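You operate a simulated robot arm through the tools that you are given. There is no shell and no other tool. Be economical: measure what you need, move in short steps, check, and stop when the job is done.

Carry out the task below with a simulated robot arm. There is one attempt and no reset: what you move stays moved.

## Task
Take the short focus gauge and leave it on top of the white cartridge.
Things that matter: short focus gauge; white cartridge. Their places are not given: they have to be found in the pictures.

The check looks at the end state, three seconds after you hand in, the way a careful person would. Anything else that was tipped, shoved, dropped, spilled or broken makes it a failure.

## Robot
A 6-joint arm with a two-finger parallel gripper, fixed in place. Base frame: the origin is at the foot of the arm, x ahead of it, y to its left, z up; the work surface is at about z = 0. Units: mm, rad, N and s.
With the tool pointing down near the work surface it reaches from about 180 to 460 mm from the base axis. Its first joint turns from -1.222 to 1.222 rad. Payload 1.9 kg.
The tool frame sits at the grasp point between the pads (the TCP): z along the fingers, y along the line on which they close. The tips reach 23 mm beyond it. Largest opening 94 mm; finger width 38, thickness 10; the body of the gripper, 54 by 96 mm, starts 39 mm behind the TCP.
Orientation is told as [roll, pitch, yaw] about the base's x, y, z axes, in that order, counted from this pose: with the fingers straight down and closing along the base's y, the tool's x points along the base's -x, its y along +y and its z along -z.

## Interface
- The arm moves only by the tool nudge_tool. Its argument "rows" is a list of rows, each a list of 3 entries, a list of its own where there are three numbers: the gripper command, from -1 (fully open) to 1 (shut), values between in proportion, then the shift along the tool's x, y, z in units of 20 mm (1.0 is 20 mm), then the turn, a rotation vector about the tool's x, y, z in units of 5 degrees (1.0 is 5 degrees). In form: [[fingers, [dx, dy, dz], [rx, ry, rz]], ...]. A call has 1 to 10 rows; each row shifts and turns the commanded pose from where the row before left it, along the tool's axes as they then stand. A call with a number of a shift or a turn outside -1 to 1 is refused whole. A row lasts 0.2 s, in which the tool goes at most 50 mm and 0.15 rad; a call with a longer step from one row to the next is refused whole, and so is a gripper value outside its range. A pose out of reach is approached as far as the arm can. The call stops where the force on the tool passes 40 N (or 10 N more than at its start, if that is more) or the arm is blocked; 0.2 s more then pass. The fingers move at their own pace (about 108 mm/s each) and stop on an object; they squeeze with about 29 N. The grip force told is the motor's: it shows also when the fingers shut on nothing. Time passes only in rows, and 0.2 s behind the last, so rows that do not move let the fingers close. It gives the time, the measured TCP pose, the force on the tool (base axes), the opening and the grip force at its end, in the units of the frame above (readings bear some noise).
- Cameras (640 x 400 px; columns grow to the right, rows downward): "scene" is fixed at [72.3, 321.3, 441.4]; the picture's right is [-0.63, -0.78, 0.00], its down [-0.31, 0.25, -0.92] and it looks along [0.71, -0.58, -0.40] (base axes); focal length 214 px, centre (320, 200). "wrist" rides on the gripper at [-39, 0, -44] in the tool frame; the picture's right is [0.00, -1.00, 0.00], its down [0.97, 0.00, -0.24] and it looks along [0.24, 0.00, 0.97] (tool axes); focal length 218 px, centre (320, 200).
- grab_frame(camera): a new picture of that camera. No time passes.
- probe_pixels(camera, pixels): there is no depth. For up to 12 entries [column, row, z] of the newest picture of that camera ("zoom" is the newest enlarged one), the place [x, y] in the base frame at which the ray of that pixel passes the height z, good to about 2 mm. No time passes.
- enlarge(camera, box): a new picture of the part [left, top, right, bottom] of that camera's present view, enlarged. No time passes.
- job_done(): hands the job in; it is judged then, once.

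Go step by step. Measure first, check grasps and placings, and put right what went wrong. The budget is 60 turns and 22 pictures, counting those below and the enlarged ones. Unless the task says otherwise, let go and move clear before handing in, and close with one line.

The tools are called as name(argument=value, ...) on one line, values as JSON. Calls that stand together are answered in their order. nudge_tool: Moves the arm, as the interface text tells. Its arguments: {"type":"object","properties":{"rows":{"type":"array","items":{"type":"array"}}},"required":["rows"]} The other tools are called the same way: grab_frame (camera) takes a picture; probe_pixels (camera, pixels) gives the place at which the rays of pixels pass given heights; enlarge (camera, box) takes an enlarged picture of a part of a camera's view; job_done () hands the job in.

At the start:

```text
time_s: 0.0
eef_pos: [193.2, 169.9, 404.0]
ee_rot: [0.003, 0.002, -0.001]
force: [0.3, -0.1, -1.0]
opening: 93.9
finger_force: 0.0
```

scene: 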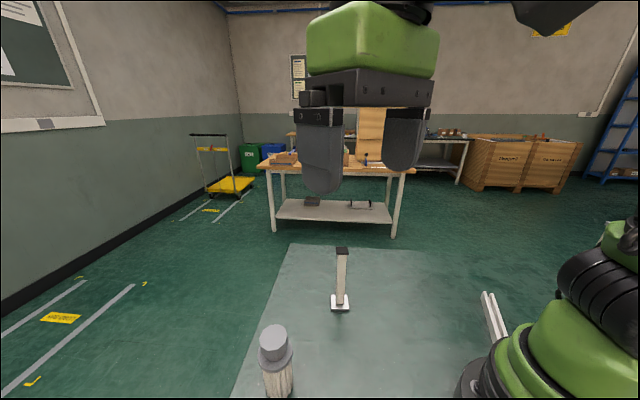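
wrist: 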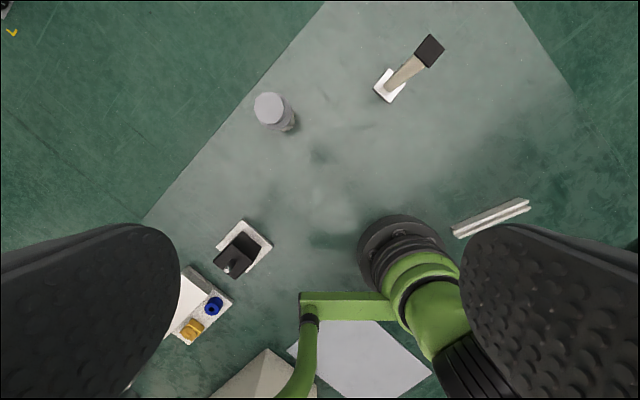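

The wrist view shows a tall post at (410,70), a cylinder at (275,110), a black thing on a white plate at (242,250), a box with knobs at (195,310), and a bar at (490,218). I'll enlarge to identify them.

enlarge(camera="wrist", box=[120, 180, 320, 400])

enlarge(camera="wrist", box=[230, 20, 550, 250])

enlarge(camera="scene", box=[220, 230, 540, 400])

```text
1.82 times, centred on (220, 290) of wrist
```

zoom: 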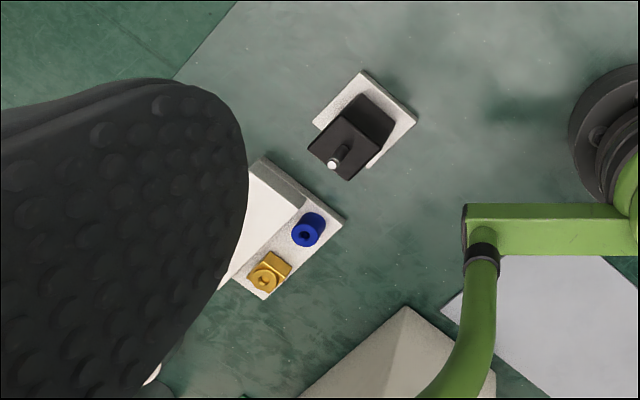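

```text
1.74 times, centred on (390, 135) of wrist
```

zoom: 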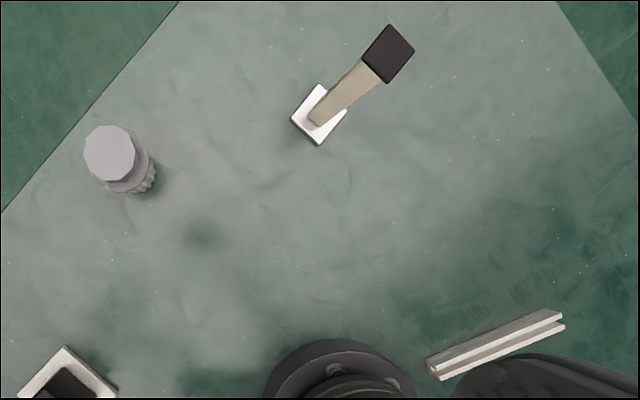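

```text
2.00 times, centred on (380, 315) of scene
```

zoom: 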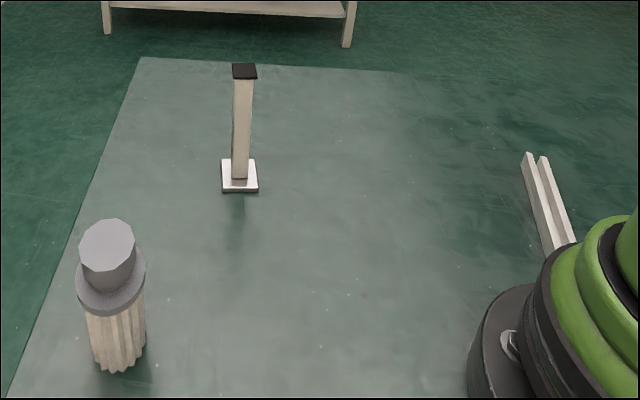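

The reachable candidates seem to be the pleated cylinder, the post and the grooved bar. I'll probe their places and swing toward the right side to see the rest of the workspace.

probe_pixels(camera="wrist", pixels=[[390, 85, 0], [430, 50, 80], [275, 115, 40], [242, 250, 0], [195, 310, 0], [455, 233, 0], [528, 203, 0], [320, 5, 0]])

nudge_tool(rows=[[-1, [-0.5, -1, 0], [0, 0, 0]], [-1, [-0.5, -1, 0], [0, 0, 0]], [-1, [-0.5, -1, 0], [0, 0, 0]], [-1, [0, -1, 0], [0, 0, 0]], [-1, [0, -1, 0], [0, 0, 0]], [-1, [0, -1, 0], [0, 0, 0]], [-1, [0, -1, 0], [0, 0, 0]], [-1, [0, -1, 0], [0, 0, 0]], [-1, [0, -1, 0], [0, 0, 0]], [-1, [0, -1, 0], [0, 0, 0]]])

grab_frame(camera="wrist")

```text
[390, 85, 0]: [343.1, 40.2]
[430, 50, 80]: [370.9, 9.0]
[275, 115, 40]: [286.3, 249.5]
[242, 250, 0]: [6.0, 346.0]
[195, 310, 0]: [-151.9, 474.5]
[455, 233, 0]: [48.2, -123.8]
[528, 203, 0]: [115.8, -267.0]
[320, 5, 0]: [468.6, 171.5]
```

```text
time_s: 2.2
eef_pos: [224.3, -31.2, 405.0]
ee_rot: [0.006, 0.001, 0.0]
force: [-0.4, -0.7, -0.9]
opening: 93.9
finger_force: 0.0
```

```text
16 pictures are left
```

wrist: 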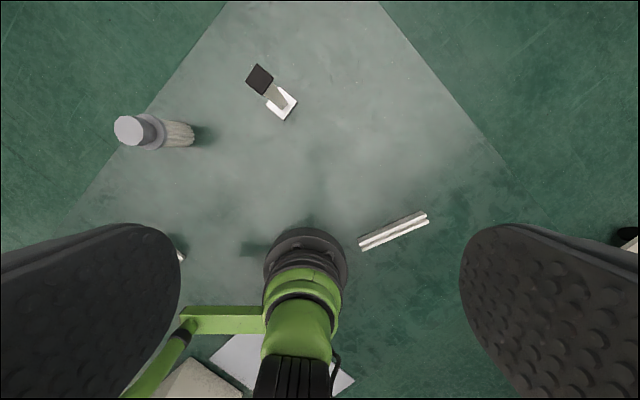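

Three objects lie within reach: pleated cylinder (155,132), post (272,92), grooved bar (393,231). I'll look closer at each to tell which is which.

enlarge(camera="wrist", box=[340, 195, 450, 265])

enlarge(camera="wrist", box=[100, 50, 310, 180])

grab_frame(camera="scene")

```text
5.71 times, centred on (395, 230) of wrist
```

zoom: 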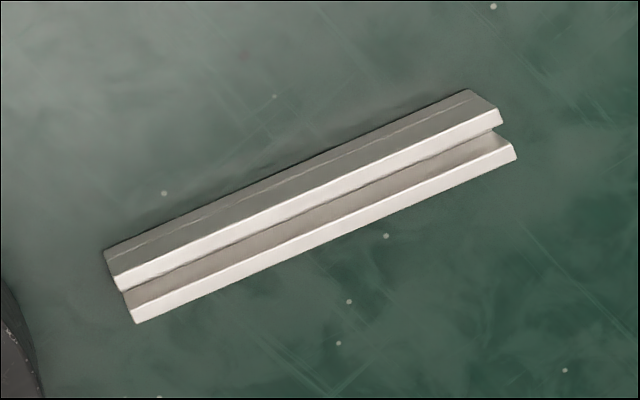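

```text
3.05 times, centred on (205, 115) of wrist
```

zoom: 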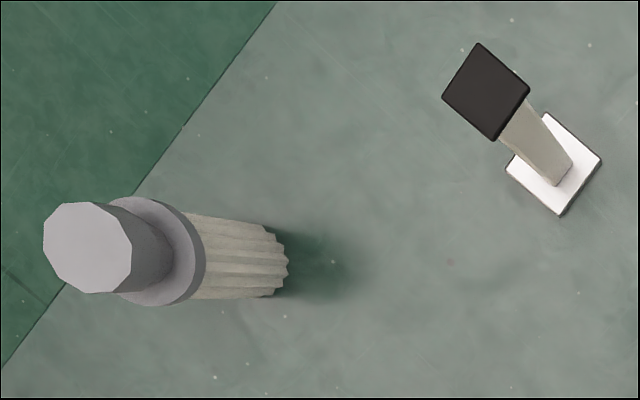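

```text
13 pictures are left
```

scene: 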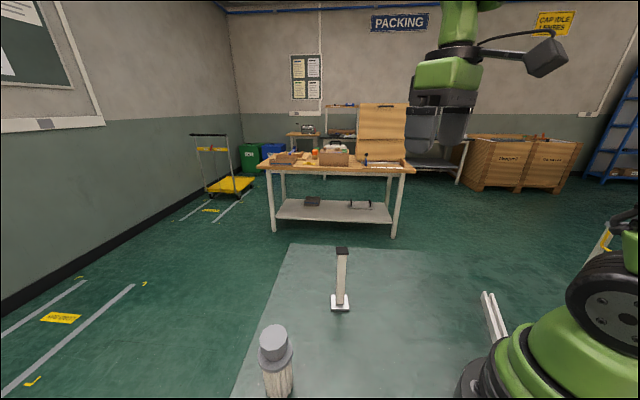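

The post with square foot and cap looks to be the focus gauge, the pleated cylinder the filter cartridge; the bar is neither. I'll triangulate heights from both cameras.

probe_pixels(camera="wrist", pixels=[[127, 131, 90], [127, 131, 110], [127, 131, 130], [127, 131, 150], [281, 104, 0], [281, 104, 10], [260, 79, 110], [260, 79, 130], [260, 79, 150], [298, 103, 5], [286, 121, 5], [190, 134, 0]])

probe_pixels(camera="scene", pixels=[[274, 336, 90], [274, 336, 110], [274, 336, 130], [274, 336, 150], [340, 303, 0], [340, 303, 10], [342, 250, 110], [342, 250, 130], [342, 250, 150], [331, 310, 0], [349, 310, 0], [279, 396, 0]])

```text
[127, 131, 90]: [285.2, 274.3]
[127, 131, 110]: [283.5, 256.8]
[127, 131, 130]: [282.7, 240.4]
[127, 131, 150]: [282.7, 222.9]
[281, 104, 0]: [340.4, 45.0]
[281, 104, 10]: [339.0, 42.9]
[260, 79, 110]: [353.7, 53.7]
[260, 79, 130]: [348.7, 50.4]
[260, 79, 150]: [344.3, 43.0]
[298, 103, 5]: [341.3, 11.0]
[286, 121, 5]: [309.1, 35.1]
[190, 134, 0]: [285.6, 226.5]
```

```text
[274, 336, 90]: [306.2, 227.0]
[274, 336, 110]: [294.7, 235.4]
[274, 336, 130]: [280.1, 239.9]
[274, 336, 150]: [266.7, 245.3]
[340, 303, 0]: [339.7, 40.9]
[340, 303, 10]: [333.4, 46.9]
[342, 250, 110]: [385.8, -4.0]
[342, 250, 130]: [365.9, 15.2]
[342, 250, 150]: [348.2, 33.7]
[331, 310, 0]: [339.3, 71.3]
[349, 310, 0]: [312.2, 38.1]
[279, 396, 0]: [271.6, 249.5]
```

The cartridge top is near (281,240,130) and the gauge stands at about (341,42), top at z≈155. Now I'll get the corners of its foot and cap for the yaw.

probe_pixels(camera="zoom", pixels=[[548, 113, 6], [602, 160, 6], [560, 215, 6], [506, 165, 6], [478, 42, 154], [529, 92, 154], [493, 140, 154], [442, 96, 154], [88, 203, 130], [88, 292, 130], [43, 247, 130], [132, 247, 130]])

```text
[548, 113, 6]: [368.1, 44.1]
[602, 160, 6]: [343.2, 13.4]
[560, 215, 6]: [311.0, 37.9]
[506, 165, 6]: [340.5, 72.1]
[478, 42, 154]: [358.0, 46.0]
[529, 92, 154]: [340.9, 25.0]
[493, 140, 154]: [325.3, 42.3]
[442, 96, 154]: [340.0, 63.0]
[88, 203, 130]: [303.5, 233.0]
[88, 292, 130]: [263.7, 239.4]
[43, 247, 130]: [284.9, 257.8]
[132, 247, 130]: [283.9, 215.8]
```

Cap centre is (341,43), sides ~26 mm and turned about 49°; the cartridge top is ~41 mm wide at (284,237). I'll go above the gauge and yaw by +49°.

nudge_tool(rows=[[-1, [-0.973, 0.62, 0.8], [0, 0, 0]], [-1, [-0.973, 0.62, 0.8], [0, 0, 0]], [-1, [-0.973, 0.62, 0.8], [0, 0, 0]], [-1, [-0.973, 0.62, 0.8], [0, 0, 0]], [-1, [-0.973, 0.62, 0.8], [0, 0, 0]], [-1, [-0.973, 0.62, 0.8], [0, 0, 0]], [-1, [0, 0, 0], [0, 0, -0.98]], [-1, [0, 0, 0], [0, 0, -0.98]], [-1, [0, 0, 0], [0, 0, -0.98]], [-1, [0, 0, 0], [0, 0, -0.98]]])

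nudge_tool(rows=[[-1, [0, 0, 0], [0, 0, -0.98]], [-1, [0, 0, 0], [0, 0, -0.98]], [-1, [0, 0, 0], [0, 0, -0.98]], [-1, [0, 0, 0], [0, 0, -0.98]], [-1, [0, 0, 0], [0, 0, -0.98]], [-1, [0, 0, 0], [0, 0, -0.98]], [-1, [0, 0, 0], [0, 0, 0]]])

grab_frame(camera="wrist")

```text
time_s: 4.4
eef_pos: [340.7, 42.9, 308.4]
ee_rot: [0.005, -0.001, 0.342]
force: [0.4, 0.1, -0.3]
opening: 94.2
finger_force: 0.2
```

```text
time_s: 6.0
eef_pos: [339.7, 43.2, 306.1]
ee_rot: [0.004, -0.002, 0.855]
force: [-0.8, 0.6, 0.6]
opening: 94.1
finger_force: 0.0
```

```text
12 pictures are left
```

wrist: 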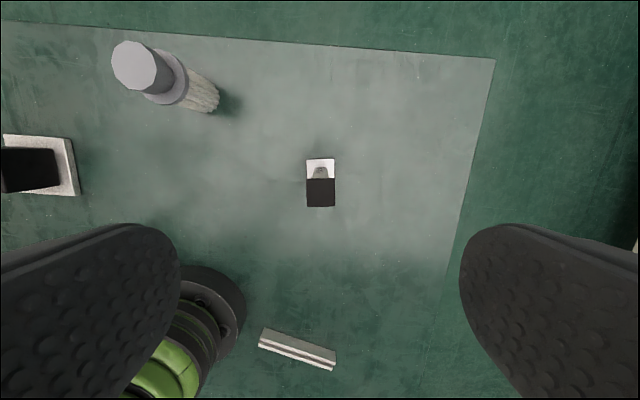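

The gauge is squared up with the fingers and centred at column 320. I'll check the cap's position and descend so the TCP is near the cap.

probe_pixels(camera="wrist", pixels=[[306.5, 179, 155], [334.5, 178, 155], [307, 207, 155], [334.5, 207, 155], [306, 159, 6], [334, 159, 6]])

enlarge(camera="wrist", box=[280, 145, 360, 215])

nudge_tool(rows=[[-1, [0, 0, 1], [0, 0, 0]], [-1, [0, 0, 1], [0, 0, 0]], [-1, [0, 0, 1], [0, 0, 0]], [-1, [0, 0, 1], [0, 0, 0]], [-1, [0, 0, 1], [0, 0, 0]], [-1, [0, 0, 0], [0, 0, 0]]])

grab_frame(camera="scene")

```text
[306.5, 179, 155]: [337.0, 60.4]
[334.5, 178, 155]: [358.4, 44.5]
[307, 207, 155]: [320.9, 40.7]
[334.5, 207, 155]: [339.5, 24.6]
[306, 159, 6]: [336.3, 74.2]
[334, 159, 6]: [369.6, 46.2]
```

```text
5.71 times, centred on (320, 180) of wrist
```

zoom: 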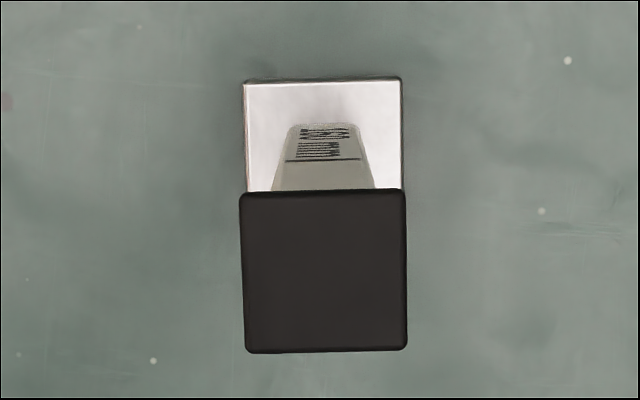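

```text
time_s: 7.4
eef_pos: [341.1, 43.5, 205.7]
ee_rot: [0.004, -0.001, 0.854]
force: [-0.2, 0.1, 0.1]
opening: 93.9
finger_force: 0.2
```

```text
10 pictures are left
```

scene: 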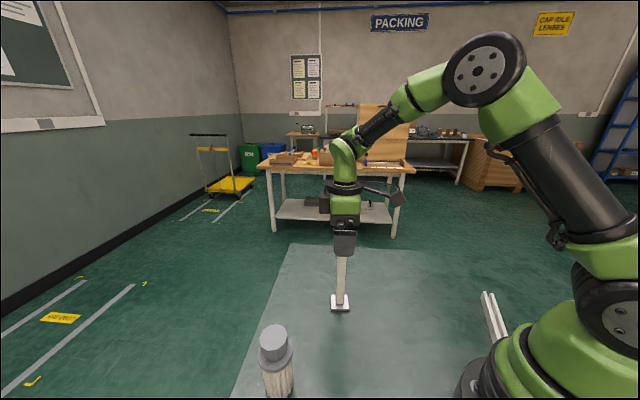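

The picture confirms the gauge (it bears print) directly beneath the open fingers. I'll go down to z≈145 and close.

nudge_tool(rows=[[-1, [0.1, 0.04, 1], [0, 0, 0]], [-1, [0, 0, 1], [0, 0, 0]], [-1, [0, 0, 1], [0, 0, 0]], [-1, [0, 0, 0], [0, 0, 0]], [0.2, [0, 0, 0], [0, 0, 0]], [0.6, [0, 0, 0], [0, 0, 0]], [1, [0, 0, 0], [0, 0, 0]], [1, [0, 0, 0], [0, 0, 0]], [1, [0, 0, 0], [0, 0, 0]]])

enlarge(camera="scene", box=[280, 210, 400, 330])

```text
time_s: 9.4
eef_pos: [339.7, 42.1, 146.4]
ee_rot: [0.004, -0.002, 0.853]
force: [1.0, -0.7, -0.9]
opening: 25.7
finger_force: 28.9
```

```text
3.33 times, centred on (340, 270) of scene
```

zoom: 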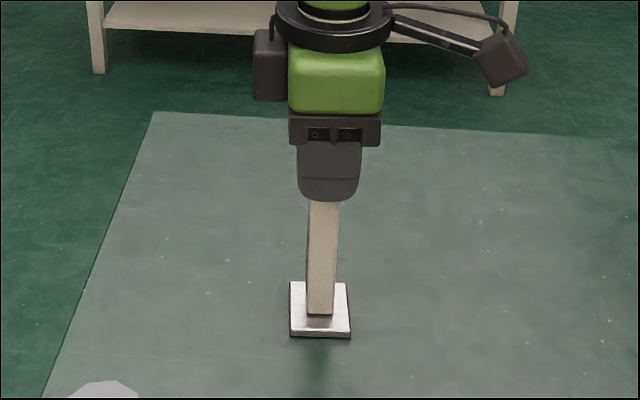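

The grip holds at 25.7 mm opening with 29 N. I'll lift it 170 mm straight up.

nudge_tool(rows=[[1, [0, 0, -0.3], [0, 0, 0]], [1, [0, 0, -0.7], [0, 0, 0]], [1, [0, 0, -1], [0, 0, 0]], [1, [0, 0, -1], [0, 0, 0]], [1, [0, 0, -1], [0, 0, 0]], [1, [0, 0, -1], [0, 0, 0]], [1, [0, 0, -1], [0, 0, 0]], [1, [0, 0, -1], [0, 0, 0]], [1, [0, 0, -1], [0, 0, 0]], [1, [0, 0, -0.5], [0, 0, 0]]])

grab_frame(camera="scene")

grab_frame(camera="wrist")

```text
time_s: 11.6
eef_pos: [337.8, 43.0, 316.2]
ee_rot: [0.003, -0.002, 0.856]
force: [-0.1, -0.3, -3.3]
opening: 25.8
finger_force: 29.0
```

```text
8 pictures are left
```

scene: 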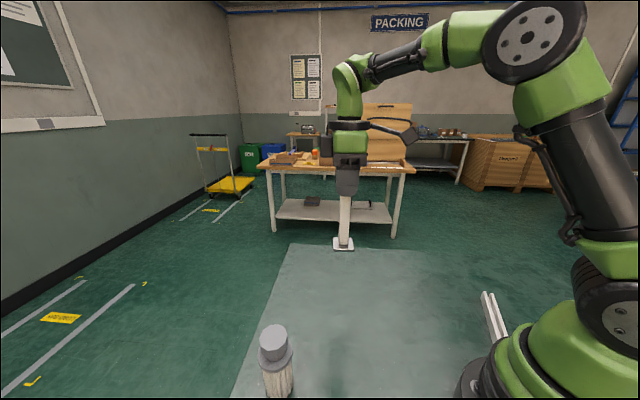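

```text
7 pictures are left
```

wrist: 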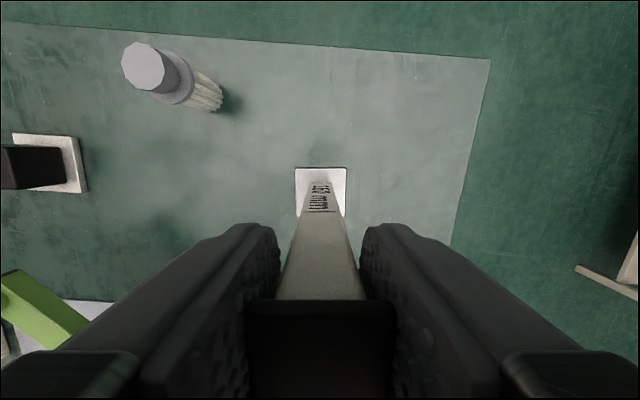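

Gauge is lifted and appears upright, its foot at (320,190). I'll measure the foot's centre and re-measure the cartridge top at (149,66).

probe_pixels(camera="wrist", pixels=[[295, 168, 172], [346, 168, 172], [296, 216, 172], [345, 216, 172], [149, 67, 130], [121, 66, 130], [178, 68, 130], [148, 42, 130], [150, 91, 130], [188, 89, 100], [220, 92, 0]])

probe_pixels(camera="scene", pixels=[[274, 336, 125], [274, 336, 130], [274, 336, 135], [344, 243, 170], [344, 243, 176]])

enlarge(camera="scene", box=[230, 310, 330, 400])

```text
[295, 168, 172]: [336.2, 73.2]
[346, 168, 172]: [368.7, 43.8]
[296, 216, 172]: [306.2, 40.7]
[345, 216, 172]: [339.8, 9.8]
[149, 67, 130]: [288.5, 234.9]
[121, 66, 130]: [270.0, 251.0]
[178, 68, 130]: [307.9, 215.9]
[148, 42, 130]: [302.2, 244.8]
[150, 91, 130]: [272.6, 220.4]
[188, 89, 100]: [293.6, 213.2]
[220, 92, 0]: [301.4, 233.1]
```

```text
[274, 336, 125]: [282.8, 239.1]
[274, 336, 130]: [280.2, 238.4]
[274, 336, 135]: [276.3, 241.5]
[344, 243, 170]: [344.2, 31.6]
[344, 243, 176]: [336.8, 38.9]
```

```text
4.44 times, centred on (280, 355) of scene
```

zoom: 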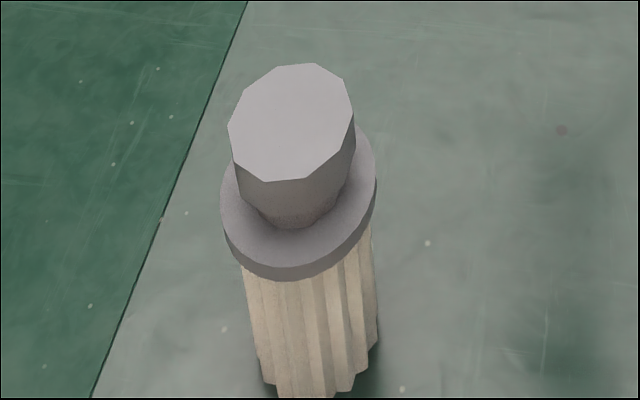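

The foot centre (337.7,41.9) sits under the TCP, so it hangs upright. I'll carry it over the cartridge at about (284,238), staying at z 316.

nudge_tool(rows=[[1, [-0.31, 0.47, 0], [0, 0, 0]], [1, [-0.62, 0.937, 0], [0, 0, 0]], [1, [-0.62, 0.937, 0], [0, 0, 0]], [1, [-0.62, 0.937, 0], [0, 0, 0]], [1, [-0.62, 0.937, 0], [0, 0, 0]], [1, [-0.62, 0.937, 0], [0, 0, 0]], [1, [-0.62, 0.937, 0], [0, 0, 0]], [1, [-0.62, 0.937, 0], [0, 0, 0]], [1, [-0.62, 0.937, 0], [0, 0, 0]], [1, [-0.31, 0.47, 0], [0, 0, 0]]])

nudge_tool(rows=[[1, [0, 0, 0], [0, 0, 0]], [1, [0, 0, 0], [0, 0, 0]]])

grab_frame(camera="wrist")

enlarge(camera="scene", box=[200, 240, 360, 400])

```text
time_s: 13.8
eef_pos: [283.7, 239.3, 317.6]
ee_rot: [0.002, -0.003, 0.851]
force: [-0.2, -0.1, -3.7]
opening: 26.0
finger_force: 28.7
```

```text
time_s: 14.4
eef_pos: [284.7, 238.2, 316.8]
ee_rot: [0.004, -0.002, 0.854]
force: [-0.1, -0.2, -3.7]
opening: 25.8
finger_force: 29.1
```

```text
5 pictures are left
```

wrist: 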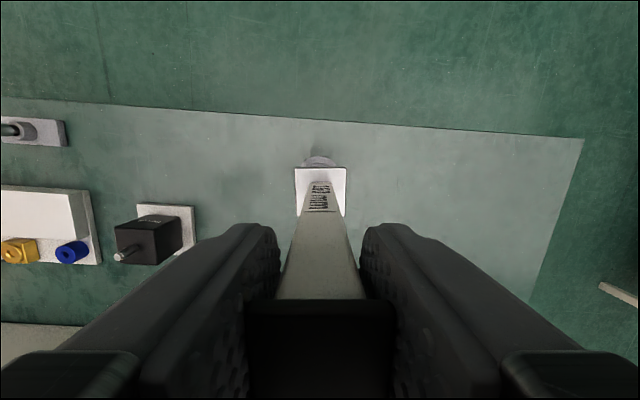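

```text
2.50 times, centred on (280, 320) of scene
```

zoom: 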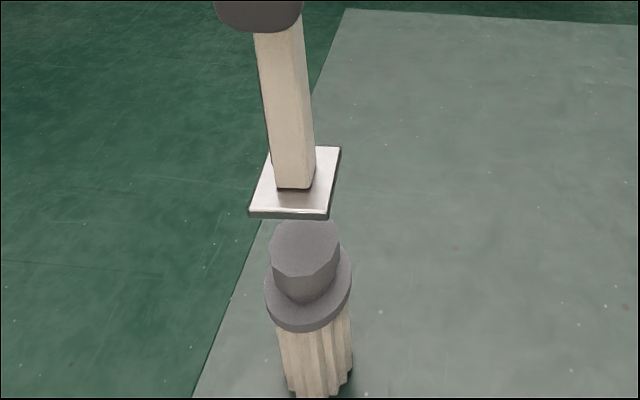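

Laterally the cartridge (collar at columns 303-337) is centred under the foot. I'll descend 25 mm and check fore-aft with the scene camera.

nudge_tool(rows=[[1, [0, 0, 0.5], [0, 0, 0]], [1, [0, 0, 0.5], [0, 0, 0]], [1, [0, 0, 0.25], [0, 0, 0]], [1, [0, 0, 0], [0, 0, 0]], [1, [0, 0, 0], [0, 0, 0]]])

enlarge(camera="scene", box=[230, 290, 330, 390])

```text
time_s: 15.6
eef_pos: [285.3, 236.8, 292.8]
ee_rot: [0.004, -0.001, 0.853]
force: [1.1, 0.6, -3.1]
opening: 25.6
finger_force: 28.7
```

```text
4.00 times, centred on (280, 340) of scene
```

zoom: 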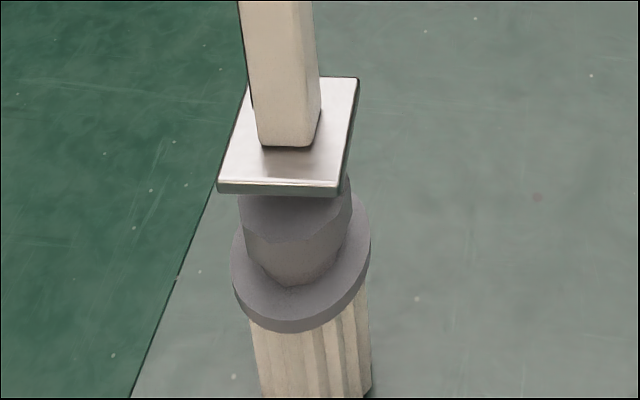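

The foot hovers about 18 mm above the top, roughly centred; a small shift of (-1.5,+2) mm is due. I'll apply it and lower toward contact.

nudge_tool(rows=[[1, [-0.026, 0.12, 0], [0, 0, 0]], [1, [0, 0, 0.3], [0, 0, 0]], [1, [0, 0, 0.3], [0, 0, 0]], [1, [0, 0, 0.1], [0, 0, 0]], [1, [0, 0, 0], [0, 0, 0]], [1, [0, 0, 0], [0, 0, 0]]])

enlarge(camera="scene", box=[230, 290, 330, 390])

```text
time_s: 17.0
eef_pos: [284.4, 239.0, 278.8]
ee_rot: [0.005, -0.002, 0.854]
force: [0.1, 1.0, -3.4]
opening: 25.9
finger_force: 28.8
```

```text
4.00 times, centred on (280, 340) of scene
```

zoom: 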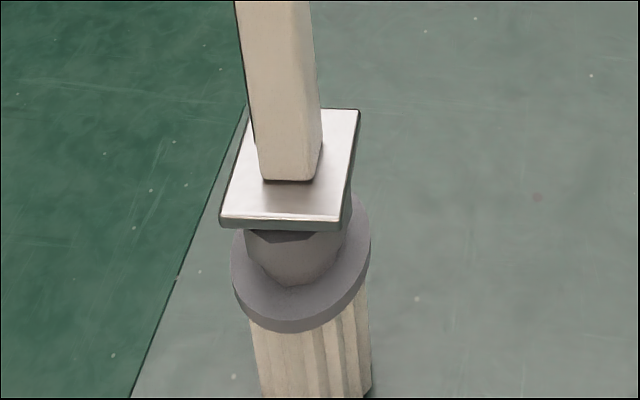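

A gap of a few mm remains and the front edges line up. I'll lower in small steps watching the force.

nudge_tool(rows=[[1, [0, 0, 0.08], [0, 0, 0]], [1, [0, 0, 0.08], [0, 0, 0]], [1, [0, 0, 0], [0, 0, 0]]])

nudge_tool(rows=[[1, [0, 0, 0.05], [0, 0, 0]], [1, [0, 0, 0], [0, 0, 0]]])

```text
time_s: 17.8
eef_pos: [282.6, 239.3, 274.9]
ee_rot: [0.003, -0.002, 0.854]
force: [-0.5, -0.6, -3.2]
opening: 26.1
finger_force: 29.0
```

```text
time_s: 18.4
eef_pos: [283.3, 239.9, 275.6]
ee_rot: [0.005, -0.002, 0.852]
force: [0.0, -0.1, -4.0]
opening: 25.7
finger_force: 29.3
```

No contact yet (force still about -3.5 N, the gauge's weight). I'll go on in 1 mm steps.

nudge_tool(rows=[[1, [0, 0, 0.05], [0, 0, 0]], [1, [0, 0, 0], [0, 0, 0]]])

nudge_tool(rows=[[1, [0, 0, 0.05], [0, 0, 0]], [1, [0, 0, 0], [0, 0, 0]]])

```text
time_s: 19.0
eef_pos: [284.1, 240.5, 273.8]
ee_rot: [0.004, -0.001, 0.853]
force: [-0.4, -0.7, -3.1]
opening: 26.1
finger_force: 28.8
```

```text
time_s: 19.6
eef_pos: [284.3, 239.4, 272.7]
ee_rot: [0.004, -0.001, 0.855]
force: [0.2, 0.4, -3.3]
opening: 26.0
finger_force: 28.5
```

Still no contact at z≈273. Continuing in 1 mm steps.

nudge_tool(rows=[[1, [0, 0, 0.05], [0, 0, 0]], [1, [0, 0, 0], [0, 0, 0]]])

nudge_tool(rows=[[1, [0, 0, 0.05], [0, 0, 0]], [1, [0, 0, 0], [0, 0, 0]]])

```text
time_s: 20.2
eef_pos: [284.1, 239.7, 272.1]
ee_rot: [0.004, -0.002, 0.852]
force: [-0.3, -1.0, 0.3]
opening: 25.8
finger_force: 29.2
```

```text
time_s: 20.8
eef_pos: [283.8, 239.7, 270.8]
ee_rot: [0.004, -0.004, 0.853]
force: [-1.6, -1.6, 18.7]
opening: 25.8
finger_force: 28.6
```

Contact: the force went to +18.7 N at z≈271. I'll back off about 0.8 mm to unload it and look before releasing.

nudge_tool(rows=[[1, [0, 0, -0.04], [0, 0, 0]], [1, [0, 0, 0], [0, 0, 0]]])

enlarge(camera="scene", box=[230, 270, 330, 390])

```text
time_s: 21.4
eef_pos: [282.2, 239.9, 272.0]
ee_rot: [0.003, -0.002, 0.856]
force: [-0.2, -0.1, 13.7]
opening: 25.7
finger_force: 29.1
```

```text
3.33 times, centred on (280, 330) of scene
```

zoom: 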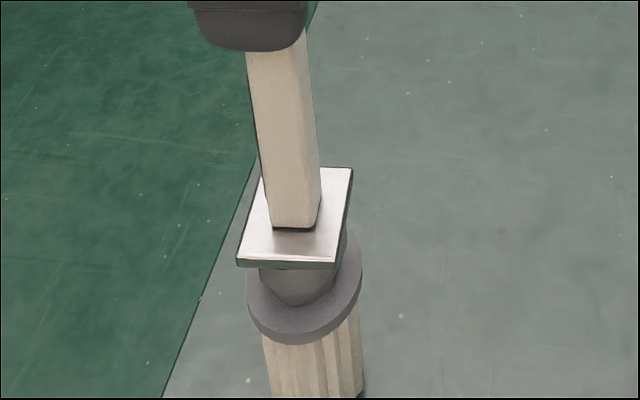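

The foot sits flat and centred on the cartridge's top. I'll unload a little more, open gently, then rise clear.

nudge_tool(rows=[[1, [0, 0, -0.03], [0, 0, 0]], [1, [0, 0, 0], [0, 0, 0]]])

nudge_tool(rows=[[0.42, [0, 0, 0], [0, 0, 0]], [0.38, [0, 0, 0], [0, 0, 0]], [0.3, [0, 0, 0], [0, 0, 0]], [0.1, [0, 0, 0], [0, 0, 0]], [-0.3, [0, 0, 0], [0, 0, 0]], [-0.7, [0, 0, 0], [0, 0, 0]], [-1, [0, 0, 0], [0, 0, 0]], [-1, [0, 0, 0], [0, 0, 0]]])

nudge_tool(rows=[[-1, [0, 0, -0.3], [0, 0, 0]], [-1, [0, 0, -0.7], [0, 0, 0]], [-1, [0, 0, -1], [0, 0, 0]], [-1, [0, 0, -1], [0, 0, 0]], [-1, [0, 0, -1], [0, 0, 0]], [-1, [0, 0, 0], [0, 0, 0]]])

grab_frame(camera="scene")

```text
time_s: 22.0
eef_pos: [282.7, 239.5, 271.0]
ee_rot: [0.003, -0.001, 0.856]
force: [2.6, 2.2, 6.7]
opening: 25.8
finger_force: 29.0
```

```text
time_s: 23.8
eef_pos: [284.0, 239.9, 272.9]
ee_rot: [0.003, 0.0, 0.855]
force: [0.4, 0.5, 0.7]
opening: 94.0
finger_force: 0.0
```

```text
time_s: 25.2
eef_pos: [283.2, 241.1, 351.2]
ee_rot: [0.004, -0.001, 0.856]
force: [0.1, 0.6, 0.5]
opening: 94.2
finger_force: 0.1
```

```text
0 pictures are left
```

scene: 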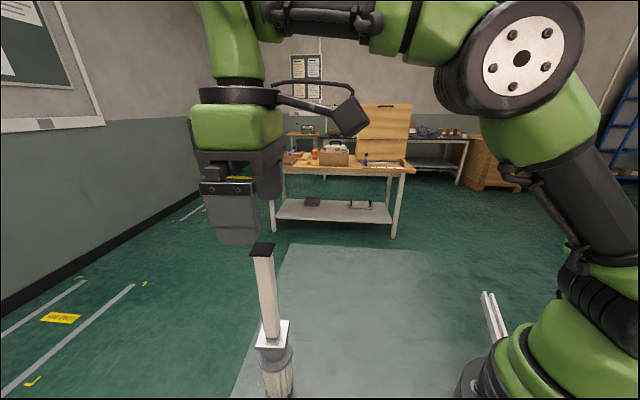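

The picture shows the gauge standing upright on the cartridge (foot at (272,335)), and the gripper is open and clear above it. I'm handing in.

job_done()

```text
The job is handed in.
```

The gauge is standing upright on top of the pleated cartridge, the gripper is open and clear above it, and nothing else was touched. I identified both objects by their looks: the printed post on a square foot as the gauge, and the pleated cylinder as the cartridge.
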